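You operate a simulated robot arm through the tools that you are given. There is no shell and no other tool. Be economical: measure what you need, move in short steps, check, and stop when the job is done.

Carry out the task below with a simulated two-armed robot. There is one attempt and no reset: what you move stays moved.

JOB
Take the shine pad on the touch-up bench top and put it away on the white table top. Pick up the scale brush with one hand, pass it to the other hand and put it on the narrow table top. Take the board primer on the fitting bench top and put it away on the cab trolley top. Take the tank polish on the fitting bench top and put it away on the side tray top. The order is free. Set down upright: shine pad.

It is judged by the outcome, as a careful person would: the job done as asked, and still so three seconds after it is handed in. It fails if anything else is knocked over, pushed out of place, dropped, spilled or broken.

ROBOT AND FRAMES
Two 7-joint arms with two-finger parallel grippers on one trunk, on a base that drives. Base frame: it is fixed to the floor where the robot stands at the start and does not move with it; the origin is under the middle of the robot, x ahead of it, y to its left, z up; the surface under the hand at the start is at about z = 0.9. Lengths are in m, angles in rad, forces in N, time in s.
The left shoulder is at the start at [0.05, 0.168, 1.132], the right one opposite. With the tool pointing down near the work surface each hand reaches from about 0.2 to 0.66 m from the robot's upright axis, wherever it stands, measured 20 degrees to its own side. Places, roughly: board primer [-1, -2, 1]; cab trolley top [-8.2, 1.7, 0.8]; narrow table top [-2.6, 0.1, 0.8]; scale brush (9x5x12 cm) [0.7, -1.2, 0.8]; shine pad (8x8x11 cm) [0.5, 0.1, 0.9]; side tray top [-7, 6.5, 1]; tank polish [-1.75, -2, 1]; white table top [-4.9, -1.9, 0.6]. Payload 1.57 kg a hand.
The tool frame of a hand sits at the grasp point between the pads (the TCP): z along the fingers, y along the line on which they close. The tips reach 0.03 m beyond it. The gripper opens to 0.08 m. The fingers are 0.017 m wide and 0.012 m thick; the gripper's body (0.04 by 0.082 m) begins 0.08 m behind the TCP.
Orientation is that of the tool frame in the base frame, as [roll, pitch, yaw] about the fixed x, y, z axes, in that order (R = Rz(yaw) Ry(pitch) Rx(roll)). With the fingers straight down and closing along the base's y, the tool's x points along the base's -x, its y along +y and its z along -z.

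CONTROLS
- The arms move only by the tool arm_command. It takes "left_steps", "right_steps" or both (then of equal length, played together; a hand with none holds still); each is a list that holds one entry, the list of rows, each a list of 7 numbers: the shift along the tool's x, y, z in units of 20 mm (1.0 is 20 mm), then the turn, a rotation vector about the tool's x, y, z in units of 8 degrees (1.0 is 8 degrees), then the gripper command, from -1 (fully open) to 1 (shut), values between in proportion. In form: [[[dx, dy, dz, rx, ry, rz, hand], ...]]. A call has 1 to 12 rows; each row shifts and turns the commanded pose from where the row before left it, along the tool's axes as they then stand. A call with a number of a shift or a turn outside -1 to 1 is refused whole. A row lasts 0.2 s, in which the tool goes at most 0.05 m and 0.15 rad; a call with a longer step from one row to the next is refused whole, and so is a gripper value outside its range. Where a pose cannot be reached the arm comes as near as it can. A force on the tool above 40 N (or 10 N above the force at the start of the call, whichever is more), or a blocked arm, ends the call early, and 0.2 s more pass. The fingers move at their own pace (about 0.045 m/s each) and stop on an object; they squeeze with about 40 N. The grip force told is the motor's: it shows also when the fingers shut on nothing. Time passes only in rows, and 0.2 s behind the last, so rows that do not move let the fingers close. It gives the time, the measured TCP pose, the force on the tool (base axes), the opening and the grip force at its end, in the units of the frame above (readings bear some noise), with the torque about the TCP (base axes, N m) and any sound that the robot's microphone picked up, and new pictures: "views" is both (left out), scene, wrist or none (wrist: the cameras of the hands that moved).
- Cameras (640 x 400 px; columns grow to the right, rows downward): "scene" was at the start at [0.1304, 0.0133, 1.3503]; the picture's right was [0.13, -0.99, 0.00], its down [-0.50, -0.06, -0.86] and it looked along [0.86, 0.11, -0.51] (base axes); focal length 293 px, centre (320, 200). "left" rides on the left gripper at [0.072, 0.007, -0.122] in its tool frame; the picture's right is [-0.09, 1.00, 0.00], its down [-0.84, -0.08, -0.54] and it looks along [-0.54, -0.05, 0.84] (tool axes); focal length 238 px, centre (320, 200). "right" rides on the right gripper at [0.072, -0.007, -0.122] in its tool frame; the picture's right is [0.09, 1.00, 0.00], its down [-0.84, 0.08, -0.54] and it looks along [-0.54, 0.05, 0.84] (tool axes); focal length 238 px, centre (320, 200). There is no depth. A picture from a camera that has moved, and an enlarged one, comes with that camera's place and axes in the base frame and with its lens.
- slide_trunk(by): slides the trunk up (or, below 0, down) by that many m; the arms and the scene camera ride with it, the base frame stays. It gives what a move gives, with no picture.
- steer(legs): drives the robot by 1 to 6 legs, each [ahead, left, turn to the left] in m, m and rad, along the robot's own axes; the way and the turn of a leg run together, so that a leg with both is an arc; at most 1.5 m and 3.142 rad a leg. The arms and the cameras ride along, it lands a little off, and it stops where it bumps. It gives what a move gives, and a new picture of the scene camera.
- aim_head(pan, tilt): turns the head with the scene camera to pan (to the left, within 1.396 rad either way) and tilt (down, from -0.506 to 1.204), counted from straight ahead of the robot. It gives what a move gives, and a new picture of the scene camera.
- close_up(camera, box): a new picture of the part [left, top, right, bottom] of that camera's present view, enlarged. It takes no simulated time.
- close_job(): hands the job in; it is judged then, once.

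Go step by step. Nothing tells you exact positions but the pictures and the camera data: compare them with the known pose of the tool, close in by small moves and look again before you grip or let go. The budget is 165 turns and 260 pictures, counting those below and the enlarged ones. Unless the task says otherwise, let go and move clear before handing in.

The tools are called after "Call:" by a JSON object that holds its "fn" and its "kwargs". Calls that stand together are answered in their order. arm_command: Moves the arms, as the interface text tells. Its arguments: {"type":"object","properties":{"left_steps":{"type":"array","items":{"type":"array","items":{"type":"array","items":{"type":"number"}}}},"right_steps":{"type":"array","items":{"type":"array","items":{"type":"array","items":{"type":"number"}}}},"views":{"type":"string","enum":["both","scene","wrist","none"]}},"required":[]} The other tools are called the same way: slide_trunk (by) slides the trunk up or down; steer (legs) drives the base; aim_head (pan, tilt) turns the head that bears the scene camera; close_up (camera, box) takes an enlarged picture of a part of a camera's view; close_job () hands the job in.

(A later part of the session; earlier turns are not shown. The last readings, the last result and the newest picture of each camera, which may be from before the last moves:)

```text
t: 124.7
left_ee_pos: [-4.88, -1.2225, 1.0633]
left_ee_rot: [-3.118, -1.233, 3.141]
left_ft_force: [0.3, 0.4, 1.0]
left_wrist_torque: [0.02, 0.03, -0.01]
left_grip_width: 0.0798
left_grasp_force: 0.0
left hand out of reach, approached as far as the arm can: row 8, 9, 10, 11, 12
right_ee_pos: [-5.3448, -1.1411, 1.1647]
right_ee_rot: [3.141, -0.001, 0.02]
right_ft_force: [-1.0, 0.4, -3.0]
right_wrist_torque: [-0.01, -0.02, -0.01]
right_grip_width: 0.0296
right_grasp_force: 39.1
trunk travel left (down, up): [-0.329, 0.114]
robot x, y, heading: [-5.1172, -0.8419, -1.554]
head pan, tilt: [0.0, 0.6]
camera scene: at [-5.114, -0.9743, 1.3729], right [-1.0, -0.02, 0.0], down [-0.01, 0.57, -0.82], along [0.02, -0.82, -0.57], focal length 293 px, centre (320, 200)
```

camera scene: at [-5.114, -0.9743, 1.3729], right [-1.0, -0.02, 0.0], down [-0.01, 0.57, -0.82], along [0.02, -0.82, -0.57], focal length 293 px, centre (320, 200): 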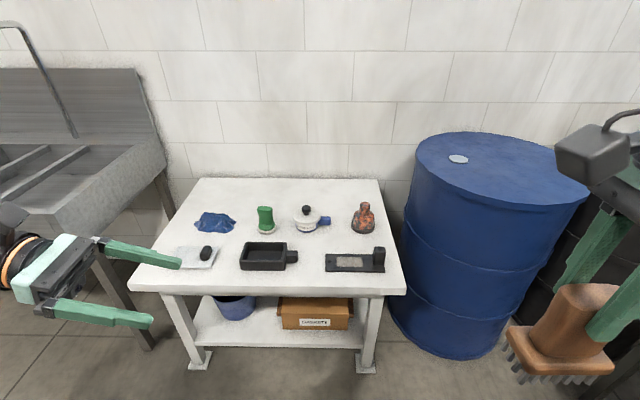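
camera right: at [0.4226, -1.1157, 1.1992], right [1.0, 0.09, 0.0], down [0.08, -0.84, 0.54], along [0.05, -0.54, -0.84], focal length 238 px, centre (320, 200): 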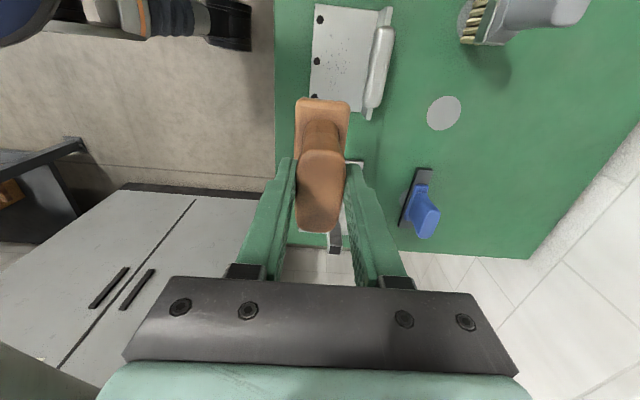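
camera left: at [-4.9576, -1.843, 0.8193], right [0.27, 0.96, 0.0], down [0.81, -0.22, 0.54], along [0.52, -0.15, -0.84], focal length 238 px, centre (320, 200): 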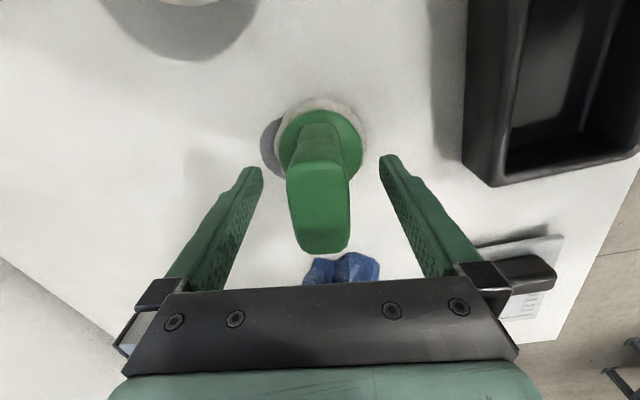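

Left hand points right, tilted 19° down. I'll bring both hands toward the meeting place in front, staying apart laterally.

Call:
{"fn": "arm_command", "kwargs": {"left_steps": [[[0.25, -0.3, 0.8, 0, 0, 0, -1], [0.25, -0.3, 0.8, 0, 0, 0, -1], [0.25, -0.3, 0.8, 0, 0, 0, -1], [0.25, -0.3, 0.8, 0, 0, 0, -1], [0.25, -0.3, 0.8, 0, 0, 0, -1], [0.25, -0.3, 0.8, 0, 0, 0, -1], [0.25, -0.3, 0.8, 0, 0, 0, -1], [0.25, -0.3, 0.8, 0, 0, 0, -1], [0, 0, 0, 0, 0.8, 0, -1], [0, 0, 0, 0, 0.8, 0, -1], [0, 0, 0, 0, 0, 0, -1], [0, 0, 0, 0, 0, 0, -1]]], "right_steps": [[[0, 0.6, 0.35, 0, 0, 0, 1], [0, 0.6, 0.35, 0, 0, 0, 1], [0, 0.6, 0.35, 0, 0, 0, 1], [0, 0.6, 0.35, 0, 0, 0, 1], [0, 0.6, 0.35, 0, 0, 0, 1], [0, 0.6, 0.35, 0, 0, 0, 1], [0, 0.6, 0.35, 0, 0, 0, 1], [0, 0.6, 0.35, 0, 0, 0, 1], [0, 0.6, 0.35, 0, 0, 0, 1], [0, 0.6, 0.35, 0, 0, 0, 1], [0, 0.5, 0, 0, 0, 0, 1], [0, 0, 0, 0, 0, 0, 1]]]}}

```text
t: 127.3
left_ee_pos: [-5.0, -1.217, 1.0897]
left_ee_rot: [-3.117, -1.222, -3.14]
left_ft_force: [-0.1, 0.0, -0.4]
left_wrist_torque: [0.0, -0.03, 0.02]
left_grip_width: 0.0801
left_grasp_force: 0.0
left hand out of reach, approached as far as the arm can: row 1, 2, 3, 4, 5, 6, 7, 8, 9, 10
right_ee_pos: [-5.3445, -1.2725, 1.0952]
right_ee_rot: [-3.141, -0.002, 0.019]
right_ft_force: [-0.3, 1.4, -2.9]
right_wrist_torque: [0.0, -0.05, 0.03]
right_grip_width: 0.0294
right_grasp_force: 39.1
trunk travel left (down, up): [-0.329, 0.114]
robot x, y, heading: [-5.1166, -0.8477, -1.554]
head pan, tilt: [0.0, 0.6]
camera scene: at [-5.1139, -0.974, 1.373], right [-1.0, -0.02, 0.0], down [-0.01, 0.56, -0.82], along [0.02, -0.82, -0.57], focal length 293 px, centre (320, 200)
camera right: at [-5.2727, -1.2634, 1.2167], right [0.11, -0.99, 0.0], down [-0.84, -0.09, 0.54], along [-0.54, -0.06, -0.84], focal length 238 px, centre (320, 200)
camera left: at [-4.9116, -1.2069, 1.2002], right [0.01, 1.0, -0.1], down [0.8, -0.06, -0.6], along [-0.6, -0.07, -0.79], focal length 238 px, centre (320, 200)
```

scene: 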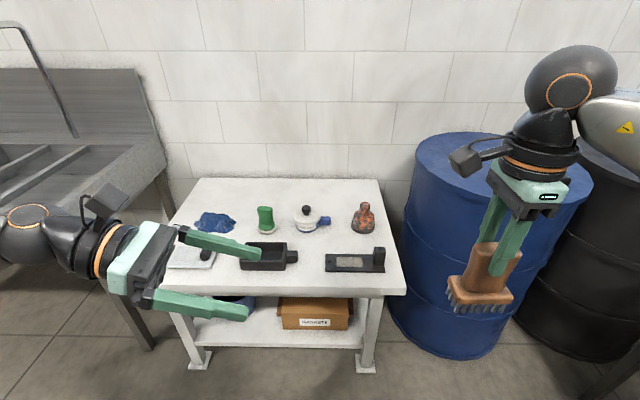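
right: 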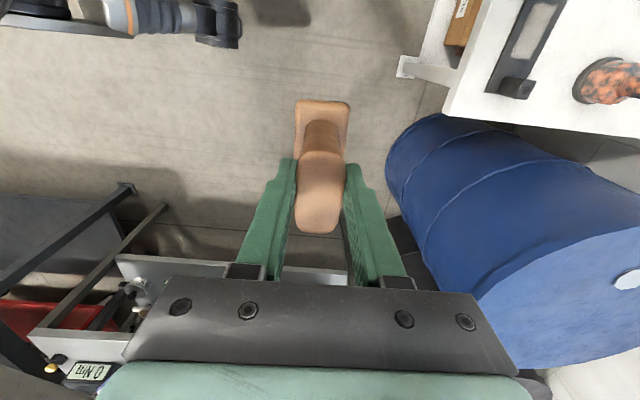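
left: 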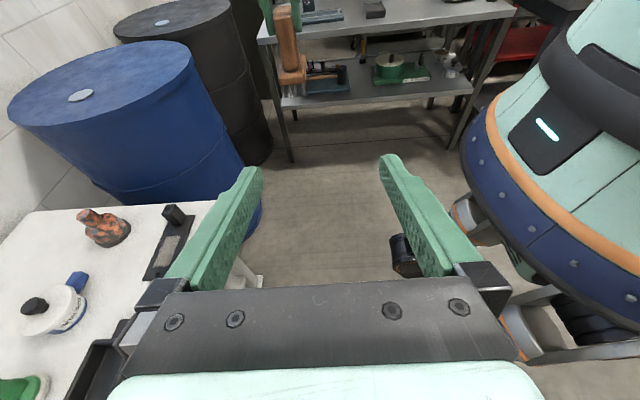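

The sideways reach is limited, so I'll have the left hand point diagonally forward-right instead, and yaw the right hand by 45° to match.

Call:
{"fn": "arm_command", "kwargs": {"left_steps": [[[0, 0, 0, 0, 0.8, 0, -1], [0, 0, 0, 0, 0.8, 0, -1], [0, 0, 0, 0.8, 0, 0, -1], [0, 0, 0, 0.8, 0, 0, -1], [0, 0, 0, 0.8, 0, 0, -1], [0, 0, 0, 0.8, 0, 0, -1], [0, 0, 0, 0.8, 0, 0, -1], [0, 0, 0, 0.8, 0, 0, -1], [0, 0, 0, 0.8, 0, 0, -1], [0, 0, 0, 0, 0, 0, -1]]], "right_steps": [[[0, 0, 0, 0, 0, -0.8, 1], [0, 0, 0, 0, 0, -0.8, 1], [0, 0, 0, 0, 0, -0.8, 1], [0, 0, 0, 0, 0, -0.8, 1], [0, 0, 0, 0, 0, -0.8, 1], [0, 0, 0, 0, 0, -0.8, 1], [0, 0, 0, 0, 0, -0.8, 1], [0, 0, 0, 0, 0, 0, 1], [0, 0, 0, 0, 0, 0, 1], [0, 0, 0, 0, 0, 0, 1]]], "views": "scene"}}

```text
t: 129.5
left_ee_pos: [-4.9915, -1.259, 1.0864]
left_ee_rot: [-2.334, -1.222, -3.139]
left_ft_force: [0.6, -0.4, -0.1]
left_wrist_torque: [-0.01, 0.0, 0.04]
left_grip_width: 0.0799
left_grasp_force: 0.1
left hand out of reach, approached as far as the arm can: row 1, 2, 7, 8, 9
right_ee_pos: [-5.344, -1.2708, 1.0973]
right_ee_rot: [3.14, 0.0, 0.802]
right_ft_force: [0.3, -1.4, -3.0]
right_wrist_torque: [0.0, -0.03, -0.02]
right_grip_width: 0.0294
right_grasp_force: 39.1
trunk travel left (down, up): [-0.329, 0.114]
robot x, y, heading: [-5.1157, -0.8464, -1.548]
head pan, tilt: [0.0, 0.6]
camera scene: at [-5.1136, -0.9739, 1.373], right [-1.0, -0.02, 0.0], down [-0.01, 0.56, -0.83], along [0.02, -0.82, -0.56], focal length 293 px, centre (320, 200)
```

scene: 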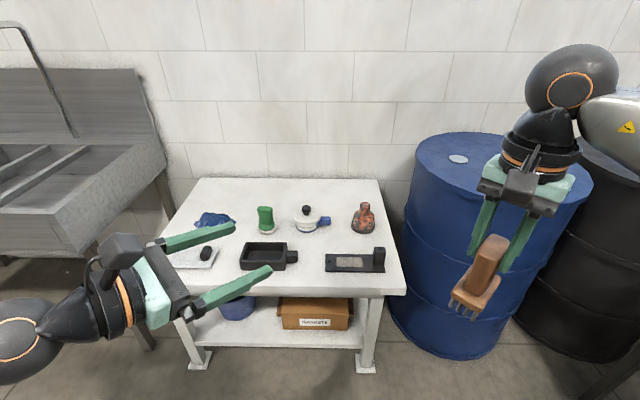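

Call:
{"fn": "arm_command", "kwargs": {"left_steps": [[[0, 0, 0, 0, 0, -0.92, -1], [0, 0, 0, 0, 0, -0.92, -1], [-0.14, 0.81, 0.62, 0, 0, 0, -1], [-0.14, 0.81, 0.62, 0, 0, 0, -1], [-0.14, 0.81, 0.62, 0, 0, 0, -1], [-0.14, 0.81, 0.62, 0, 0, 0, -1], [-0.14, 0.81, 0.62, 0, 0, 0, -1], [-0.14, 0.81, 0.62, 0, 0, 0, -1], [-0.14, 0.81, 0.62, 0, 0, 0, -1], [0, 0, 0, 0, 0, 0, -1]]], "views": "scene"}}

```text
t: 131.7
left_ee_pos: [-5.099, -1.2457, 1.0378]
left_ee_rot: [3.14, -1.337, -2.302]
left_ft_force: [-0.4, -0.7, 0.1]
left_wrist_torque: [-0.01, 0.0, -0.01]
left_grip_width: 0.08
left_grasp_force: 0.0
left hand out of reach, approached as far as the arm can: row 7, 8, 9
right_ee_pos: [-5.3439, -1.2703, 1.0966]
right_ee_rot: [-3.141, 0.001, 0.802]
right_ft_force: [0.9, 0.0, -2.3]
right_wrist_torque: [-0.01, 0.0, -0.02]
right_grip_width: 0.0295
right_grasp_force: 39.6
trunk travel left (down, up): [-0.329, 0.114]
robot x, y, heading: [-5.1162, -0.8462, -1.552]
head pan, tilt: [0.0, 0.6]
camera scene: at [-5.1138, -0.9741, 1.373], right [-1.0, -0.02, 0.0], down [-0.01, 0.57, -0.82], along [0.02, -0.82, -0.57], focal length 293 px, centre (320, 200)
```

scene: 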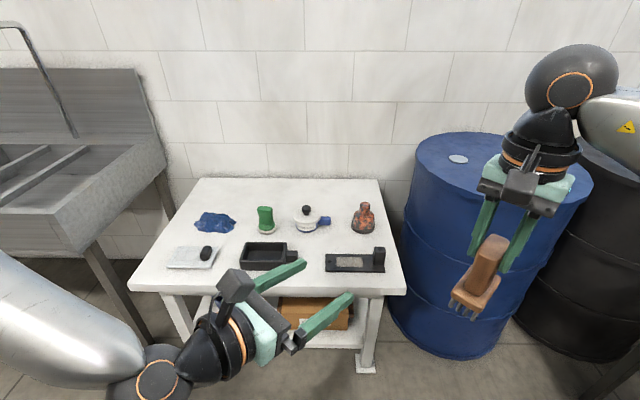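

Left is now level-ish, pointing diagonally. Bringing the right hand with the brush in front of the left fingers.

Call:
{"fn": "arm_command", "kwargs": {"right_steps": [[[0.3, 0.93, 0, 0, 0, 0, 1], [0.3, 0.93, 0, 0, 0, 0, 1], [0.3, 0.93, 0, 0, 0, 0, 1], [0.3, 0.93, 0, 0, 0, 0, 1], [0.3, 0.93, 0, 0, 0, 0, 1], [0.3, 0.93, 0, 0, 0, 0, 1], [0.3, 0.93, 0, 0, 0, 0, 1], [0.3, 0.93, 0, 0, 0, 0, 1], [0.3, 0.93, 0, 0, 0, 0, 1], [0, 0, 0, 0, 0, 0, 1]]]}}

Call:
{"fn": "close_up", "kwargs": {"camera": "left", "box": [160, 0, 480, 200]}}

```text
t: 133.9
left_ee_pos: [-5.0992, -1.2477, 1.0385]
left_ee_rot: [3.141, -1.336, -2.303]
left_ft_force: [-0.4, -0.7, -0.7]
left_wrist_torque: [-0.06, 0.0, 0.02]
left_grip_width: 0.0803
left_grasp_force: 0.1
right_ee_pos: [-5.187, -1.3497, 1.0951]
right_ee_rot: [3.14, -0.001, 0.801]
right_ft_force: [0.6, 1.4, -2.4]
right_wrist_torque: [0.0, 0.02, -0.01]
right_grip_width: 0.0296
right_grasp_force: 39.4
trunk travel left (down, up): [-0.329, 0.114]
robot x, y, heading: [-5.1136, -0.8471, -1.551]
head pan, tilt: [0.0, 0.6]
camera scene: at [-5.1139, -0.974, 1.373], right [-1.0, -0.02, 0.0], down [-0.01, 0.56, -0.82], along [0.02, -0.82, -0.57], focal length 293 px, centre (320, 200)
camera right: at [-5.1413, -1.2934, 1.2168], right [0.78, -0.63, 0.0], down [-0.53, -0.65, 0.54], along [-0.34, -0.42, -0.84], focal length 238 px, centre (320, 200)
```

scene: 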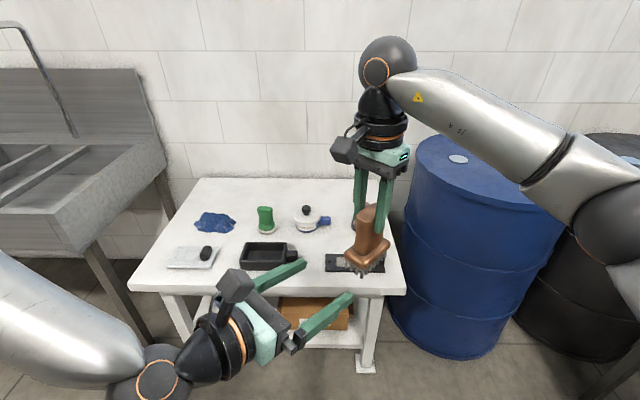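
right: 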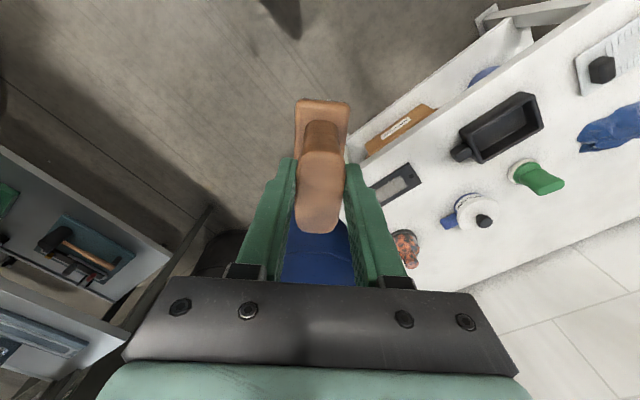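

```text
2.00 times, centred on (320, 100) of left
camera zoom: at [-5.0366, -1.166, 1.1371], right [-0.73, 0.68, -0.09], down [0.54, 0.48, -0.69], along [-0.43, -0.55, -0.72], focal length 477 px, centre (320, 400)
```

zoom: 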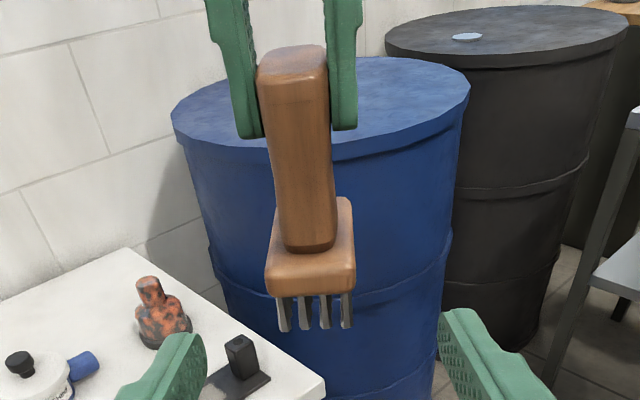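

Good view: about 4 cm of handle is exposed (z 1.024–1.065), aligned with the left fingers. Advancing the left hand onto it at z≈1.046.

Call:
{"fn": "arm_command", "kwargs": {"left_steps": [[[0.4, -0.03, 0.85, 0, 0, 0, -1], [0.4, -0.03, 0.85, 0, 0, 0, -1], [0.25, -0.03, 0.85, 0, 0, 0, -1], [0.25, -0.03, 0.85, 0, 0, 0, -1], [0, 0, 0, 0, 0, 0, -1]]]}}

```text
t: 135.1
left_ee_pos: [-5.1018, -1.3067, 1.0432]
left_ee_rot: [3.139, -1.336, -2.3]
left_ft_force: [-0.7, -0.4, -0.4]
left_wrist_torque: [0.03, 0.0, 0.01]
left_grip_width: 0.0801
left_grasp_force: 0.0
left hand out of reach, approached as far as the arm can: row 1, 2, 3, 4
right_ee_pos: [-5.1862, -1.3513, 1.0963]
right_ee_rot: [3.14, 0.0, 0.801]
right_ft_force: [-0.7, 0.4, -3.1]
right_wrist_torque: [0.04, -0.01, 0.0]
right_grip_width: 0.0291
right_grasp_force: 39.1
trunk travel left (down, up): [-0.329, 0.114]
robot x, y, heading: [-5.1182, -0.8488, -1.552]
head pan, tilt: [0.0, 0.6]
camera scene: at [-5.1137, -0.974, 1.373], right [-1.0, -0.02, 0.0], down [-0.01, 0.56, -0.82], along [0.02, -0.82, -0.57], focal length 293 px, centre (320, 200)
camera left: at [-5.04, -1.2255, 1.1416], right [-0.72, 0.68, -0.09], down [0.54, 0.48, -0.69], along [-0.43, -0.55, -0.72], focal length 238 px, centre (320, 200)
```

scene: 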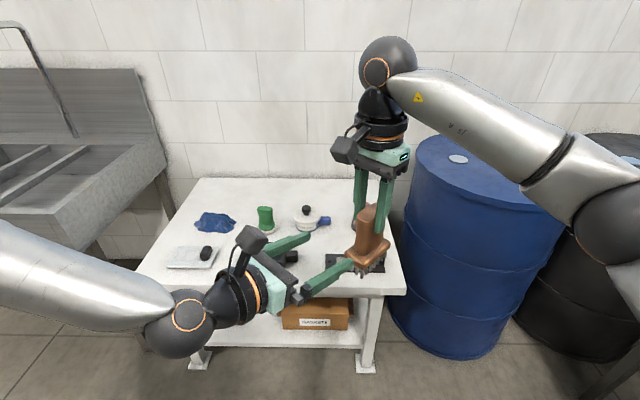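
left: 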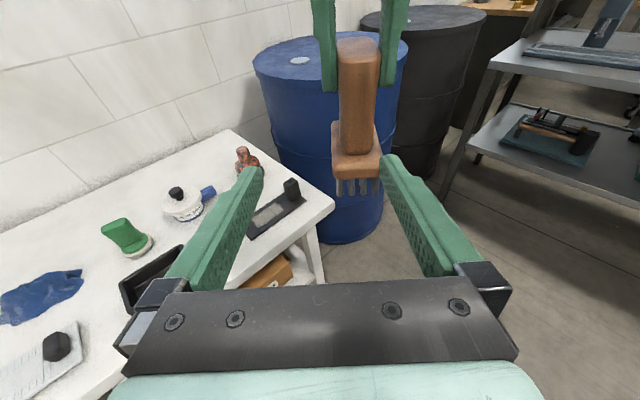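

The left can't go further right, so the right hand will bring the brush into the left fingers: align sideways first.

Call:
{"fn": "arm_command", "kwargs": {"right_steps": [[[0, 0.8, 0, 0, 0, 0, 1], [0, 0.83, 0.1, 0, 0, 0, 1], [0.7, 0, 0, 0, 0, 0, 1], [0.7, 0, 0, 0, 0, 0, 1], [0, 0, 0, 0, 0, 0, 1]]]}}

Call:
{"fn": "close_up", "kwargs": {"camera": "left", "box": [160, 0, 480, 200]}}

```text
t: 136.3
left_ee_pos: [-5.1022, -1.3061, 1.0429]
left_ee_rot: [3.138, -1.338, -2.303]
left_ft_force: [-0.1, 1.0, -0.3]
left_wrist_torque: [0.02, 0.0, -0.01]
left_grip_width: 0.0798
left_grasp_force: 0.1
right_ee_pos: [-5.1416, -1.3513, 1.0922]
right_ee_rot: [-3.14, 0.0, 0.801]
right_ft_force: [-0.4, 0.0, -2.2]
right_wrist_torque: [0.0, 0.04, -0.01]
right_grip_width: 0.0294
right_grasp_force: 39.0
trunk travel left (down, up): [-0.329, 0.114]
robot x, y, heading: [-5.1156, -0.8493, -1.555]
head pan, tilt: [0.0, 0.6]
camera scene: at [-5.1138, -0.9741, 1.373], right [-1.0, -0.02, 0.0], down [-0.01, 0.57, -0.82], along [0.02, -0.82, -0.57], focal length 293 px, centre (320, 200)
camera right: at [-5.0977, -1.2941, 1.2148], right [0.78, -0.63, 0.0], down [-0.53, -0.65, 0.54], along [-0.34, -0.42, -0.84], focal length 238 px, centre (320, 200)
```

scene: 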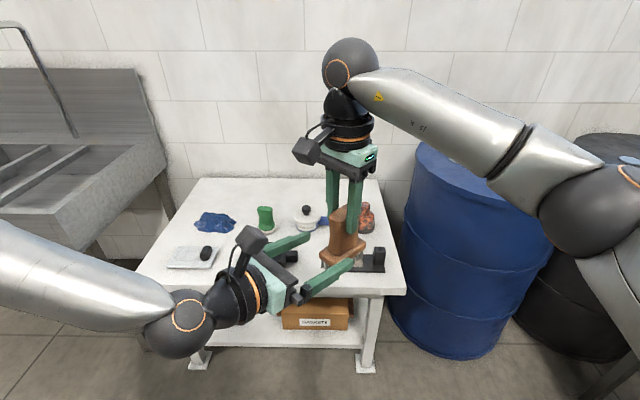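
right: 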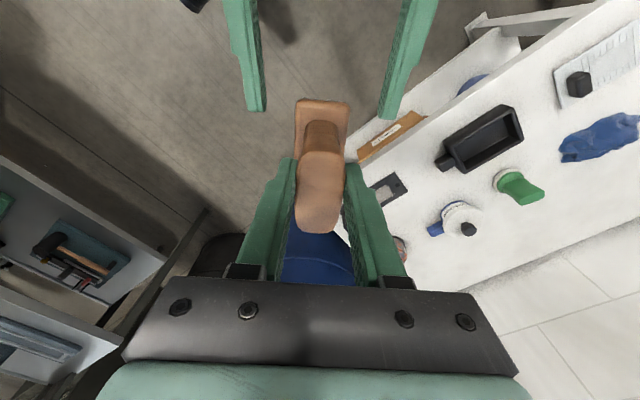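

```text
2.00 times, centred on (320, 100) of left
camera zoom: at [-5.0399, -1.2254, 1.1415], right [-0.72, 0.68, -0.09], down [0.54, 0.48, -0.69], along [-0.43, -0.55, -0.72], focal length 477 px, centre (320, 400)
```

zoom: 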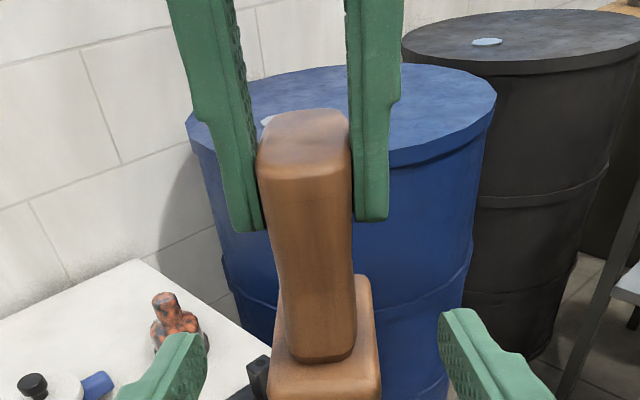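

Call:
{"fn": "arm_command", "kwargs": {"right_steps": [[[0.7, 0, 0, 0, 0, 0, 1], [0.7, 0, 0, 0, 0, 0, 1], [0.7, 0, 0, 0, 0, 0, 1], [0.6, 0, 0, 0, 0, 0, 1], [0, 0, 0, 0, 0, 0, 1]]]}}

Call:
{"fn": "close_up", "kwargs": {"camera": "left", "box": [160, 0, 480, 200]}}

```text
t: 137.5
left_ee_pos: [-5.1031, -1.3063, 1.0439]
left_ee_rot: [3.138, -1.338, -2.301]
left_ft_force: [-0.1, 0.2, 0.0]
left_wrist_torque: [-0.02, -0.01, -0.01]
left_grip_width: 0.0799
left_grasp_force: 0.0
right_ee_pos: [-5.1069, -1.3103, 1.0911]
right_ee_rot: [-3.141, 0.0, 0.8]
right_ft_force: [0.1, -0.1, -2.8]
right_wrist_torque: [-0.01, -0.04, 0.0]
right_grip_width: 0.0296
right_grasp_force: 39.0
trunk travel left (down, up): [-0.329, 0.114]
robot x, y, heading: [-5.1188, -0.8473, -1.551]
head pan, tilt: [0.0, 0.6]
camera scene: at [-5.1137, -0.9741, 1.373], right [-1.0, -0.02, 0.0], down [-0.01, 0.57, -0.82], along [0.02, -0.82, -0.57], focal length 293 px, centre (320, 200)
camera right: at [-5.0613, -1.2533, 1.2135], right [0.78, -0.63, 0.0], down [-0.53, -0.66, 0.54], along [-0.34, -0.42, -0.84], focal length 238 px, centre (320, 200)
```

scene: 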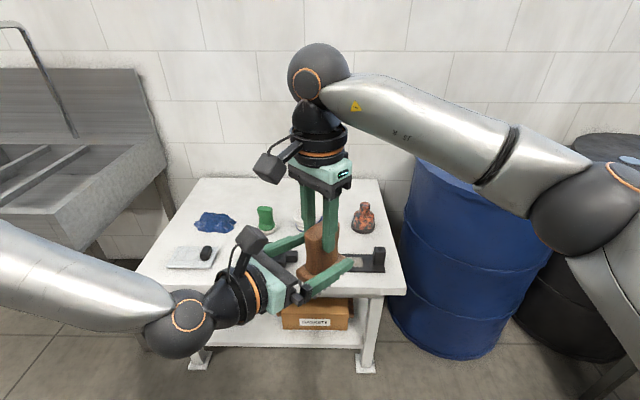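
right: 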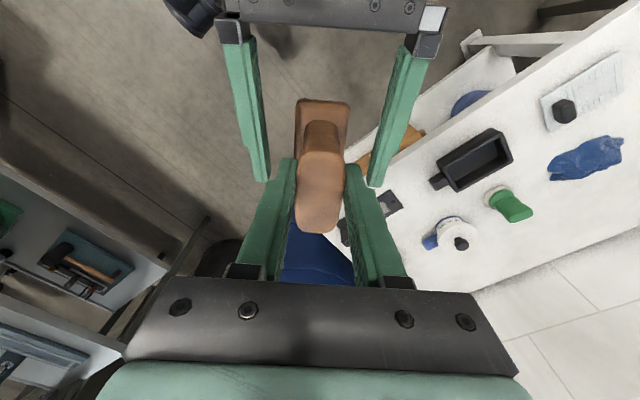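

```text
2.00 times, centred on (320, 100) of left
camera zoom: at [-5.0399, -1.2253, 1.1415], right [-0.72, 0.68, -0.09], down [0.54, 0.48, -0.69], along [-0.43, -0.55, -0.72], focal length 477 px, centre (320, 400)
```

zoom: 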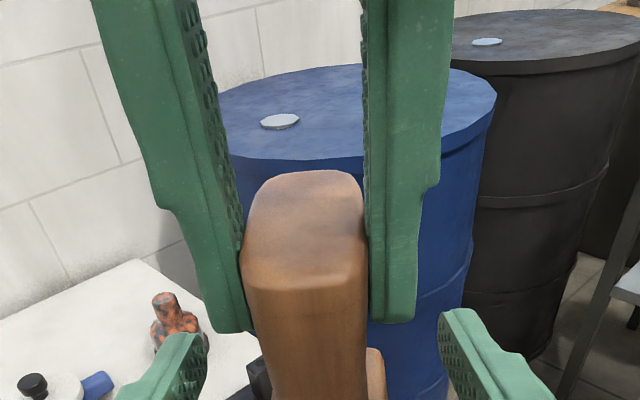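

Handle centered between left fingers, both hands coincident with vertical clearance. Closing the left hand.

Call:
{"fn": "arm_command", "kwargs": {"left_steps": [[[0, 0, 0, 0, 0, 0, 1], [0, 0, 0, 0, 0, 0, 1], [0, 0, 0, 0, 0, 0, 1], [0, 0, 0, 0, 0, 0, 1], [0, 0, 0, 0, 0, 0, 1], [0, 0, 0, 0, 0, 0, 1]]], "views": "wrist"}}

```text
t: 138.9
left_ee_pos: [-5.103, -1.3061, 1.0431]
left_ee_rot: [3.138, -1.338, -2.303]
left_ft_force: [1.7, -0.8, -1.0]
left_wrist_torque: [0.08, 0.14, -1.02]
left_grip_width: 0.0296
left_grasp_force: 39.5
right_ee_pos: [-5.1075, -1.3099, 1.0924]
right_ee_rot: [-3.141, 0.0, 0.801]
right_ft_force: [-1.6, 0.8, -2.3]
right_wrist_torque: [-0.04, -0.06, 1.02]
right_grip_width: 0.0295
right_grasp_force: 38.8
trunk travel left (down, up): [-0.329, 0.114]
robot x, y, heading: [-5.1167, -0.8453, -1.55]
head pan, tilt: [0.0, 0.6]
camera left: at [-5.0399, -1.2253, 1.1415], right [-0.72, 0.68, -0.09], down [0.54, 0.48, -0.69], along [-0.43, -0.55, -0.72], focal length 238 px, centre (320, 200)
```

left: 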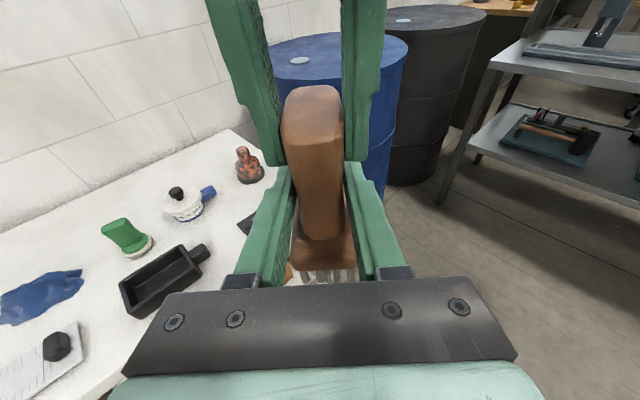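

Both hold it. Now I release with the right and lift the right hand straight up.

Call:
{"fn": "arm_command", "kwargs": {"right_steps": [[[0, 0, 0, 0, 0, 0, 0.5], [0, 0, 0, 0, 0, 0, 0], [0, 0, 0, 0, 0, 0, -0.5], [0, 0, 0, 0, 0, 0, -1], [0, 0, 0, 0, 0, 0, -1], [0, 0, -1, 0, 0, 0, -1], [0, 0, -1, 0, 0, 0, -1], [0, 0, -1, 0, 0, 0, -1], [0, 0, -1, 0, 0, 0, -1], [-1, 0, 0, 0, 0, 0, -1], [-1, -0.5, 0, 0, 0, 0, -1], [-1, -0.5, 0, 0, 0, 0, -1]]], "views": "scene"}}

Call:
{"fn": "close_up", "kwargs": {"camera": "left", "box": [160, 50, 480, 300]}}

```text
t: 141.5
left_ee_pos: [-5.1042, -1.3071, 1.0429]
left_ee_rot: [3.139, -1.337, -2.303]
left_ft_force: [-0.1, 0.1, 0.1]
left_wrist_torque: [0.01, -0.08, -0.02]
left_grip_width: 0.0296
left_grasp_force: 39.2
right_ee_pos: [-5.1645, -1.3436, 1.1726]
right_ee_rot: [3.142, -0.001, 0.801]
right_ft_force: [-0.2, 0.3, -0.5]
right_wrist_torque: [0.01, -0.02, 0.03]
right_grip_width: 0.0801
right_grasp_force: 0.0
trunk travel left (down, up): [-0.329, 0.114]
robot x, y, heading: [-5.1192, -0.8479, -1.55]
head pan, tilt: [0.0, 0.6]
camera scene: at [-5.1141, -0.9742, 1.373], right [-1.0, -0.02, 0.0], down [-0.01, 0.57, -0.82], along [0.02, -0.82, -0.57], focal length 293 px, centre (320, 200)
```

scene: 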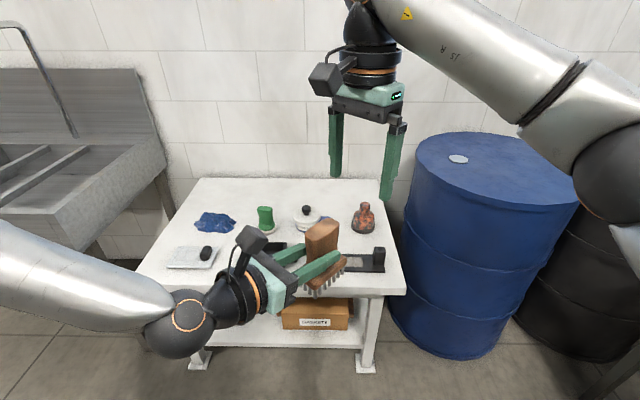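

```text
1.60 times, centred on (320, 175) of left
camera zoom: at [-5.0402, -1.2254, 1.1414], right [-0.72, 0.68, -0.09], down [0.54, 0.48, -0.69], along [-0.43, -0.55, -0.72], focal length 381 px, centre (320, 240)
```

zoom: 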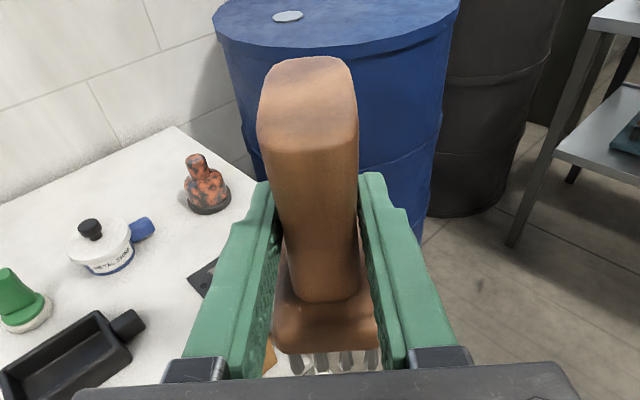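

Handover succeeded; the left hand holds the brush. Now I drive back toward the narrow table.

Call:
{"fn": "steer", "kwargs": {"legs": [[-0.05, 0, 0], [0, 0, 1.55], [1.5, 0, 0]]}}

Call:
{"fn": "aim_head", "kwargs": {"pan": 0.6, "tilt": 0.35}}

```text
t: 153.5
left_ee_pos: [-3.1237, -0.7146, 1.044]
left_ee_rot: [3.136, -1.338, -0.709]
left_ft_force: [0.1, 0.8, -0.1]
left_wrist_torque: [0.06, 0.03, -0.01]
left_grip_width: 0.0296
left_grasp_force: 39.1
right_ee_pos: [-3.086, -0.7749, 1.1747]
right_ee_rot: [-3.141, 0.0, 2.393]
right_ft_force: [0.6, 0.2, -1.0]
right_wrist_torque: [0.02, 0.04, -0.03]
right_grip_width: 0.0799
right_grasp_force: 0.1
trunk travel left (down, up): [-0.329, 0.114]
robot x, y, heading: [-3.584, -0.7372, 0.045]
head pan, tilt: [0.0, 0.6]
camera scene: at [-3.4538, -0.7315, 1.3729], right [0.04, -1.0, 0.0], down [-0.56, -0.02, -0.82], along [0.82, 0.03, -0.57], focal length 293 px, centre (320, 200)
```

scene: 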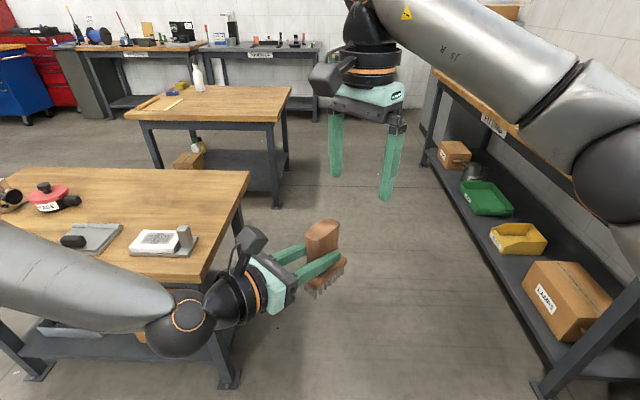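

```text
t: 154.5
left_ee_pos: [-3.1248, -0.7144, 1.0433]
left_ee_rot: [3.138, -1.337, -0.709]
left_ft_force: [0.3, -1.3, -0.6]
left_wrist_torque: [-0.02, 0.02, 0.04]
left_grip_width: 0.0297
left_grasp_force: 38.7
right_ee_pos: [-3.0865, -0.7746, 1.1741]
right_ee_rot: [3.141, 0.0, 2.394]
right_ft_force: [0.3, 1.0, -0.5]
right_wrist_torque: [-0.02, 0.0, 0.02]
right_grip_width: 0.08
right_grasp_force: 0.1
trunk travel left (down, up): [-0.329, 0.114]
robot x, y, heading: [-3.5787, -0.7396, 0.041]
head pan, tilt: [0.6, 0.351]
camera scene: at [-3.4676, -0.6794, 1.3957], right [0.6, -0.8, 0.0], down [-0.28, -0.21, -0.94], along [0.75, 0.56, -0.34], focal length 293 px, centre (320, 200)
```

scene: 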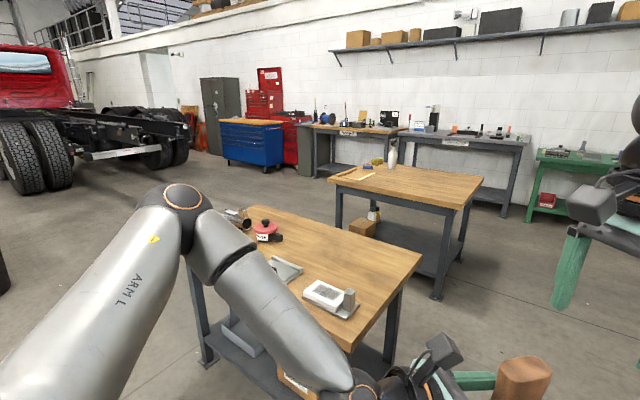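

The narrow table spans about x −2.98…−2.45, y −0.41…0.6; a clear place is near [-2.6, 0.1]. I'll go round to its east side, facing it.

Call:
{"fn": "steer", "kwargs": {"legs": [[0, 0, -0.04], [1.5, 0, 0], [0, 0, 3.12]]}}

Call:
{"fn": "aim_head", "kwargs": {"pan": -0.5, "tilt": 0.45}}

```text
t: 169.9
left_ee_pos: [-2.5079, -0.7708, 1.0426]
left_ee_rot: [3.137, -1.336, 2.493]
left_ft_force: [0.1, 0.4, -0.1]
left_wrist_torque: [-0.02, -0.02, 0.02]
left_grip_width: 0.0296
left_grasp_force: 39.2
right_ee_pos: [-2.5503, -0.7129, 1.1747]
right_ee_rot: [-3.141, -0.001, -0.688]
right_ft_force: [-0.2, 0.0, 0.4]
right_wrist_torque: [-0.02, -0.01, -0.03]
right_grip_width: 0.0802
right_grasp_force: 0.1
trunk travel left (down, up): [-0.329, 0.114]
robot x, y, heading: [-2.0491, -0.718, -3.042]
head pan, tilt: [0.6, 0.351]
camera scene: at [-2.1622, -0.7811, 1.3957], right [-0.65, 0.76, 0.0], down [0.26, 0.22, -0.94], along [-0.72, -0.61, -0.34], focal length 293 px, centre (320, 200)
```

scene: 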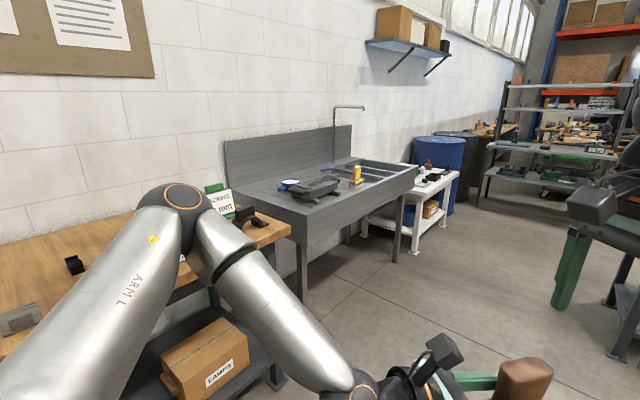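

```text
t: 171.3
left_ee_pos: [-2.5078, -0.7708, 1.0432]
left_ee_rot: [3.137, -1.336, 2.493]
left_ft_force: [0.2, 0.6, 0.4]
left_wrist_torque: [-0.01, -0.04, 0.01]
left_grip_width: 0.03
left_grasp_force: 38.7
right_ee_pos: [-2.5505, -0.7127, 1.1745]
right_ee_rot: [3.141, -0.001, -0.688]
right_ft_force: [0.7, 0.5, 0.0]
right_wrist_torque: [-0.03, 0.0, -0.05]
right_grip_width: 0.0798
right_grasp_force: 0.0
trunk travel left (down, up): [-0.329, 0.114]
robot x, y, heading: [-2.0497, -0.7181, -3.041]
head pan, tilt: [-0.499, 0.45]
camera scene: at [-2.1759, -0.6854, 1.3865], right [0.39, 0.92, 0.0], down [0.4, -0.17, -0.9], along [-0.83, 0.35, -0.44], focal length 293 px, centre (320, 200)
```

scene: 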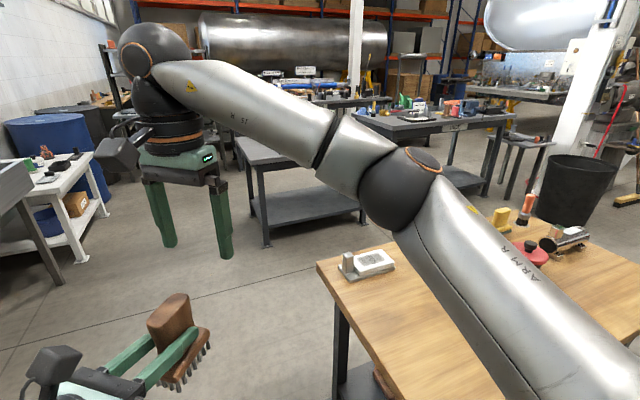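

Call:
{"fn": "arm_command", "kwargs": {"right_steps": [[[0.1, -0.95, -0.1, 0, 0, 0, -1], [0.1, -0.95, -0.1, 0, 0, 0, -1], [0.1, -0.95, -0.1, 0, 0, 0, -1], [0.1, -0.95, -0.1, 0, 0, 0, -1], [0.1, -0.95, -0.1, 0, 0, 0, -1], [0.1, -0.95, -0.1, 0, 0, 0, -1], [0.1, -0.95, -0.1, 0, 0, 0, -1], [0.1, -0.95, -0.1, 0, 0, 0, -1], [0.1, -0.95, -0.1, 0, 0, 0, -1], [0.1, -0.95, -0.1, 0, 0, 0, -1]]], "views": "none"}}

Call:
{"fn": "steer", "kwargs": {"legs": [[0, 0, -0.1], [0, -0.8, 0]]}}

Call:
{"fn": "aim_head", "kwargs": {"pan": 0.0, "tilt": 0.65}}

```text
t: 173.5
left_ee_pos: [-2.509, -0.7707, 1.0434]
left_ee_rot: [3.138, -1.336, 2.493]
left_ft_force: [-0.5, 0.1, -1.2]
left_wrist_torque: [-0.05, -0.03, 0.02]
left_grip_width: 0.0298
left_grasp_force: 38.8
right_ee_pos: [-2.4124, -0.5773, 1.195]
right_ee_rot: [3.141, -0.003, -0.687]
right_ft_force: [-0.4, 0.3, -0.2]
right_wrist_torque: [0.02, 0.0, 0.01]
right_grip_width: 0.0801
right_grasp_force: 0.0
trunk travel left (down, up): [-0.329, 0.114]
robot x, y, heading: [-2.0527, -0.7212, -3.036]
head pan, tilt: [-0.499, 0.45]
```

```text
t: 181.4
left_ee_pos: [-2.5129, 0.0747, 1.0436]
left_ee_rot: [3.136, -1.337, 2.393]
left_ft_force: [-0.7, 0.0, 0.9]
left_wrist_torque: [-0.07, 0.0, 0.02]
left_grip_width: 0.0297
left_grasp_force: 39.1
right_ee_pos: [-2.3986, 0.2552, 1.195]
right_ee_rot: [3.139, -0.001, -0.789]
right_ft_force: [0.3, -0.2, 1.2]
right_wrist_torque: [0.0, 0.02, 0.04]
right_grip_width: 0.0803
right_grasp_force: 0.0
trunk travel left (down, up): [-0.329, 0.114]
robot x, y, heading: [-2.05, 0.0806, 3.136]
head pan, tilt: [-0.499, 0.45]
camera scene: at [-2.1731, 0.1256, 1.3865], right [0.48, 0.88, 0.0], down [0.38, -0.21, -0.9], along [-0.79, 0.43, -0.44], focal length 293 px, centre (320, 200)
```

scene: 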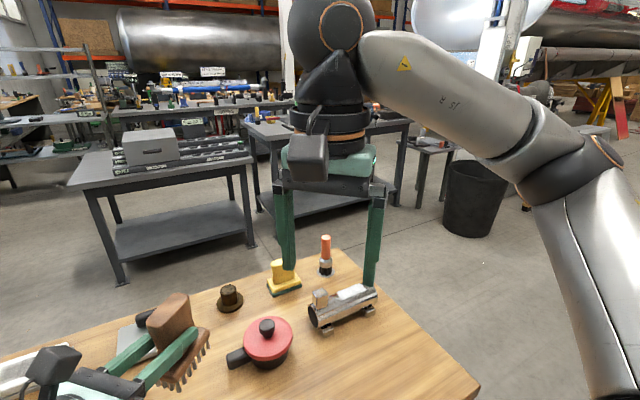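

```text
t: 182.3
left_ee_pos: [-2.5127, 0.0742, 1.0428]
left_ee_rot: [3.137, -1.338, 2.393]
left_ft_force: [0.4, -0.7, -0.8]
left_wrist_torque: [-0.02, -0.03, -0.04]
left_grip_width: 0.0297
left_grasp_force: 38.8
right_ee_pos: [-2.3974, 0.2557, 1.1948]
right_ee_rot: [3.139, 0.001, -0.787]
right_ft_force: [0.6, 0.7, -0.5]
right_wrist_torque: [-0.02, -0.01, -0.01]
right_grip_width: 0.0799
right_grasp_force: 0.0
trunk travel left (down, up): [-0.329, 0.114]
robot x, y, heading: [-2.0529, 0.0751, 3.146]
head pan, tilt: [0.0, 0.649]
camera scene: at [-2.1792, 0.0816, 1.3687], right [0.0, 1.0, 0.0], down [0.6, 0.0, -0.8], along [-0.8, 0.0, -0.6], focal length 293 px, centre (320, 200)
```

scene: 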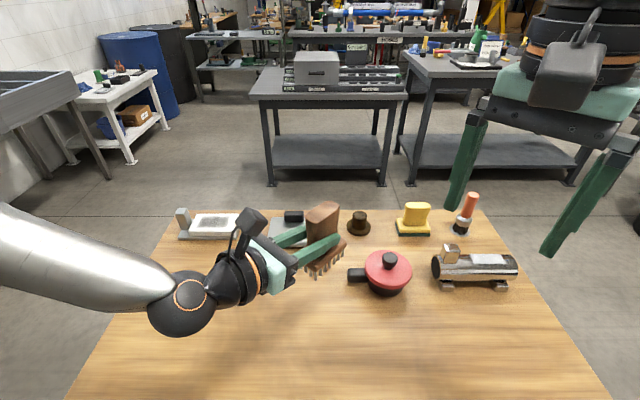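

There is clear wood at about [-2.57, 0.03], left of the red pot. I'll shift the base slightly and lower the trunk.

Call:
{"fn": "steer", "kwargs": {"legs": [[0.06, 0.05, 0]]}}

Call:
{"fn": "slide_trunk", "kwargs": {"by": -0.13}}

Call:
{"fn": "close_up", "kwargs": {"camera": "scene", "box": [160, 150, 480, 350]}}

```text
t: 183.4
left_ee_pos: [-2.574, 0.0234, 1.0429]
left_ee_rot: [3.132, -1.336, 2.395]
left_ft_force: [-0.1, -0.2, -0.7]
left_wrist_torque: [-0.02, -0.01, 0.02]
left_grip_width: 0.0298
left_grasp_force: 39.2
right_ee_pos: [-2.4595, 0.205, 1.1947]
right_ee_rot: [-3.14, 0.001, -0.793]
right_ft_force: [-0.5, -0.2, 0.0]
right_wrist_torque: [0.01, -0.01, -0.02]
right_grip_width: 0.08
right_grasp_force: 0.1
trunk travel left (down, up): [-0.329, 0.114]
robot x, y, heading: [-2.1112, 0.0289, 3.142]
head pan, tilt: [0.0, 0.649]
camera scene: at [-2.2406, 0.0304, 1.3686], right [0.0, 1.0, 0.0], down [0.61, 0.0, -0.8], along [-0.8, 0.0, -0.61], focal length 293 px, centre (320, 200)
```

scene: 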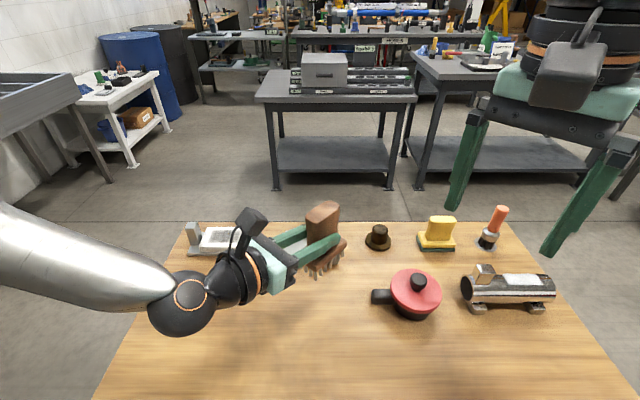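

```text
t: 185.0
left_ee_pos: [-2.574, 0.0244, 0.9137]
left_ee_rot: [3.136, -1.338, 2.391]
left_ft_force: [0.1, 0.0, -0.1]
left_wrist_torque: [0.01, -0.03, -0.02]
left_grip_width: 0.0298
left_grasp_force: 39.1
right_ee_pos: [-2.459, 0.2074, 1.0652]
right_ee_rot: [3.141, -0.001, -0.79]
right_ft_force: [0.1, -0.2, 0.4]
right_wrist_torque: [0.01, -0.02, 0.01]
right_grip_width: 0.08
right_grasp_force: 0.0
trunk travel left (down, up): [-0.199, 0.244]
robot x, y, heading: [-2.1112, 0.0264, 3.141]
head pan, tilt: [0.0, 0.649]
```

```text
2.00 times, centred on (320, 250) of scene
camera zoom: at [-2.2398, 0.0309, 1.2387], right [0.0, 1.0, 0.0], down [0.6, 0.0, -0.8], along [-0.8, 0.0, -0.6], focal length 586 px, centre (320, 100)
```

zoom: 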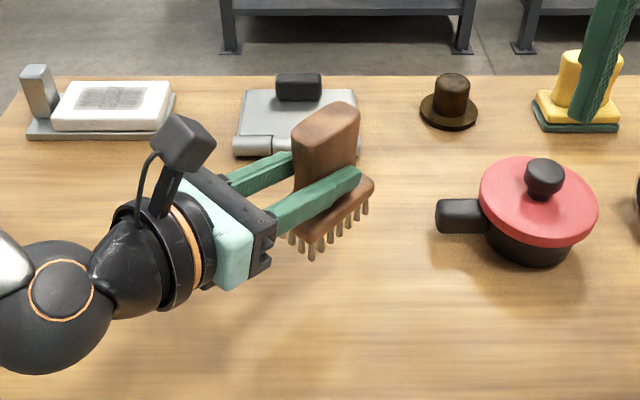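

Call:
{"fn": "slide_trunk", "kwargs": {"by": -0.03}}

Call:
{"fn": "close_up", "kwargs": {"camera": "scene", "box": [220, 130, 460, 280]}}

```text
t: 185.8
left_ee_pos: [-2.572, 0.0257, 0.8841]
left_ee_rot: [3.138, -1.337, 2.391]
left_ft_force: [-0.7, 0.3, 0.6]
left_wrist_torque: [0.0, -0.03, -0.01]
left_grip_width: 0.0297
left_grasp_force: 39.1
right_ee_pos: [-2.4589, 0.2069, 1.0349]
right_ee_rot: [-3.14, 0.001, -0.791]
right_ft_force: [0.8, -0.3, -0.2]
right_wrist_torque: [0.02, -0.03, 0.02]
right_grip_width: 0.0802
right_grasp_force: 0.0
trunk travel left (down, up): [-0.169, 0.274]
robot x, y, heading: [-2.1115, 0.0254, 3.143]
head pan, tilt: [0.0, 0.649]
```

```text
2.67 times, centred on (340, 205) of scene
camera zoom: at [-2.2397, 0.0309, 1.2087], right [0.0, 1.0, 0.0], down [0.6, 0.0, -0.8], along [-0.8, 0.0, -0.6], focal length 781 px, centre (267, 187)
```

zoom: 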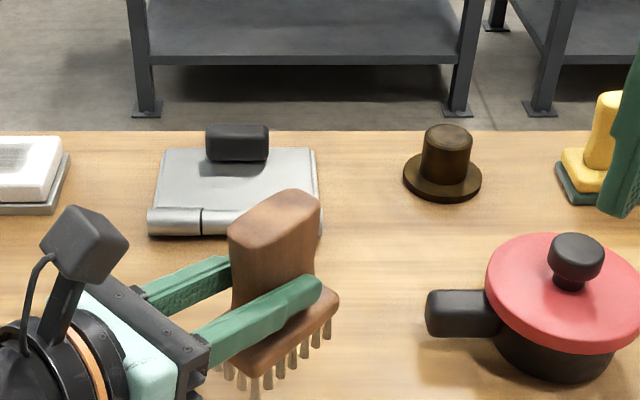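

Call:
{"fn": "slide_trunk", "kwargs": {"by": -0.012}}

Call:
{"fn": "slide_trunk", "kwargs": {"by": -0.006}}

Call:
{"fn": "close_up", "kwargs": {"camera": "scene", "box": [220, 150, 460, 300]}}

```text
t: 186.4
left_ee_pos: [-2.5725, 0.0254, 0.8709]
left_ee_rot: [3.136, -1.337, 2.392]
left_ft_force: [-0.3, -0.7, 0.2]
left_wrist_torque: [-0.04, -0.04, 0.0]
left_grip_width: 0.0296
left_grasp_force: 39.6
right_ee_pos: [-2.4567, 0.2067, 1.0225]
right_ee_rot: [-3.14, -0.001, -0.791]
right_ft_force: [1.0, 0.0, -0.3]
right_wrist_torque: [-0.02, 0.01, 0.0]
right_grip_width: 0.0802
right_grasp_force: 0.0
trunk travel left (down, up): [-0.157, 0.286]
robot x, y, heading: [-2.1164, 0.0299, 3.14]
head pan, tilt: [0.0, 0.649]
```

```text
t: 186.9
left_ee_pos: [-2.5716, 0.0244, 0.8643]
left_ee_rot: [3.137, -1.337, 2.392]
left_ft_force: [-0.7, 0.6, -0.6]
left_wrist_torque: [0.0, -0.09, -0.02]
left_grip_width: 0.0299
left_grasp_force: 39.1
right_ee_pos: [-2.4587, 0.2055, 1.017]
right_ee_rot: [3.141, 0.0, -0.791]
right_ft_force: [0.5, -0.9, 0.0]
right_wrist_torque: [-0.03, -0.01, -0.03]
right_grip_width: 0.0802
right_grasp_force: 0.0
trunk travel left (down, up): [-0.151, 0.292]
robot x, y, heading: [-2.1148, 0.0296, 3.136]
head pan, tilt: [0.0, 0.649]
```

```text
2.67 times, centred on (340, 225) of scene
camera zoom: at [-2.2398, 0.0309, 1.1907], right [0.0, 1.0, 0.0], down [0.6, 0.0, -0.8], along [-0.8, 0.0, -0.6], focal length 781 px, centre (267, 133)
```

zoom: 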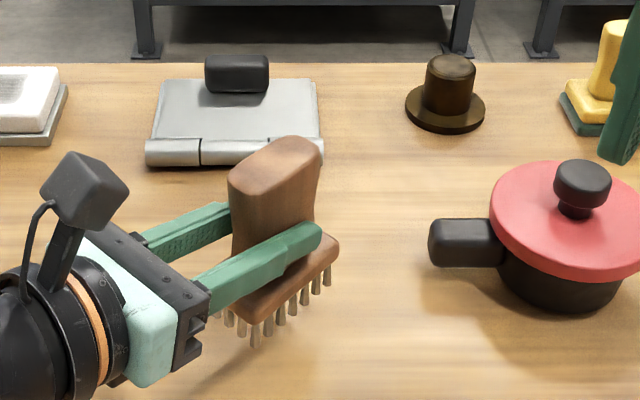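

Call:
{"fn": "slide_trunk", "kwargs": {"by": -0.008}}

Call:
{"fn": "slide_trunk", "kwargs": {"by": -0.006}}

Call:
{"fn": "close_up", "kwargs": {"camera": "scene", "box": [220, 150, 460, 300]}}

```text
t: 187.5
left_ee_pos: [-2.5712, 0.0255, 0.857]
left_ee_rot: [3.135, -1.338, 2.392]
left_ft_force: [0.5, -0.1, 0.1]
left_wrist_torque: [-0.02, -0.02, 0.01]
left_grip_width: 0.0298
left_grasp_force: 38.9
right_ee_pos: [-2.4584, 0.2062, 1.0078]
right_ee_rot: [-3.142, -0.002, -0.79]
right_ft_force: [-1.1, 0.7, -0.1]
right_wrist_torque: [0.04, 0.01, 0.02]
right_grip_width: 0.0799
right_grasp_force: 0.2
trunk travel left (down, up): [-0.143, 0.3]
robot x, y, heading: [-2.1131, 0.0311, 3.138]
head pan, tilt: [0.0, 0.649]
```

```text
t: 188.1
left_ee_pos: [-2.5719, 0.0241, 0.8525]
left_ee_rot: [3.138, -1.338, 2.392]
left_ft_force: [-0.2, 0.4, 1.0]
left_wrist_torque: [-0.04, 0.0, 0.01]
left_grip_width: 0.0302
left_grasp_force: 39.1
right_ee_pos: [-2.4585, 0.2061, 1.003]
right_ee_rot: [-3.141, 0.0, -0.789]
right_ft_force: [-0.5, -0.8, 0.4]
right_wrist_torque: [-0.02, -0.04, 0.01]
right_grip_width: 0.08
right_grasp_force: 0.0
trunk travel left (down, up): [-0.137, 0.306]
robot x, y, heading: [-2.1126, 0.0287, 3.137]
head pan, tilt: [0.0, 0.649]
```

```text
2.67 times, centred on (340, 225) of scene
camera zoom: at [-2.2398, 0.0309, 1.1767], right [0.0, 1.0, 0.0], down [0.6, 0.0, -0.8], along [-0.8, 0.0, -0.6], focal length 781 px, centre (267, 133)
```

zoom: 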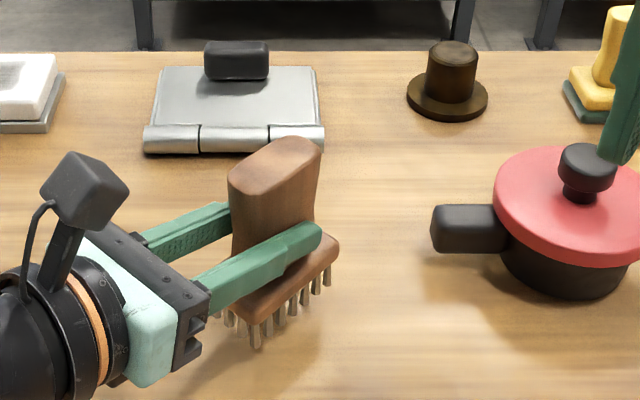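

Call:
{"fn": "slide_trunk", "kwargs": {"by": -0.008}}

Call:
{"fn": "slide_trunk", "kwargs": {"by": -0.008}}

Call:
{"fn": "close_up", "kwargs": {"camera": "scene", "box": [220, 150, 460, 300]}}

```text
t: 188.6
left_ee_pos: [-2.5732, 0.0249, 0.8431]
left_ee_rot: [3.137, -1.338, 2.39]
left_ft_force: [-0.4, 1.3, 0.3]
left_wrist_torque: [-0.04, -0.02, 0.0]
left_grip_width: 0.0299
left_grasp_force: 39.4
right_ee_pos: [-2.4583, 0.2063, 0.9948]
right_ee_rot: [3.141, 0.0, -0.79]
right_ft_force: [0.0, 0.1, -1.1]
right_wrist_torque: [-0.01, 0.0, 0.01]
right_grip_width: 0.0799
right_grasp_force: 0.1
trunk travel left (down, up): [-0.129, 0.314]
robot x, y, heading: [-2.1131, 0.0315, 3.142]
head pan, tilt: [0.0, 0.649]
```

```text
t: 189.2
left_ee_pos: [-2.5737, 0.0249, 0.8345]
left_ee_rot: [3.136, -1.337, 2.39]
left_ft_force: [1.2, -0.1, 0.2]
left_wrist_torque: [0.01, -0.04, 0.01]
left_grip_width: 0.0295
left_grasp_force: 39.3
right_ee_pos: [-2.4592, 0.2068, 0.987]
right_ee_rot: [3.141, 0.0, -0.79]
right_ft_force: [0.4, 0.6, -0.1]
right_wrist_torque: [0.0, -0.01, -0.01]
right_grip_width: 0.08
right_grasp_force: 0.1
trunk travel left (down, up): [-0.121, 0.322]
robot x, y, heading: [-2.1153, 0.0264, 3.142]
head pan, tilt: [0.0, 0.649]
```

```text
2.67 times, centred on (340, 225) of scene
camera zoom: at [-2.2398, 0.0309, 1.1607], right [0.0, 1.0, 0.0], down [0.6, 0.0, -0.8], along [-0.8, 0.0, -0.6], focal length 781 px, centre (267, 133)
```

zoom: 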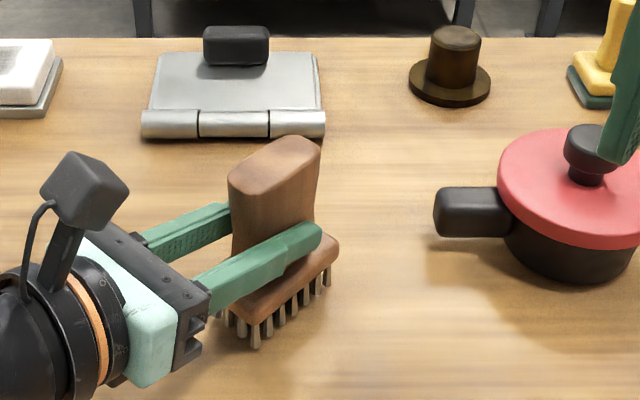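

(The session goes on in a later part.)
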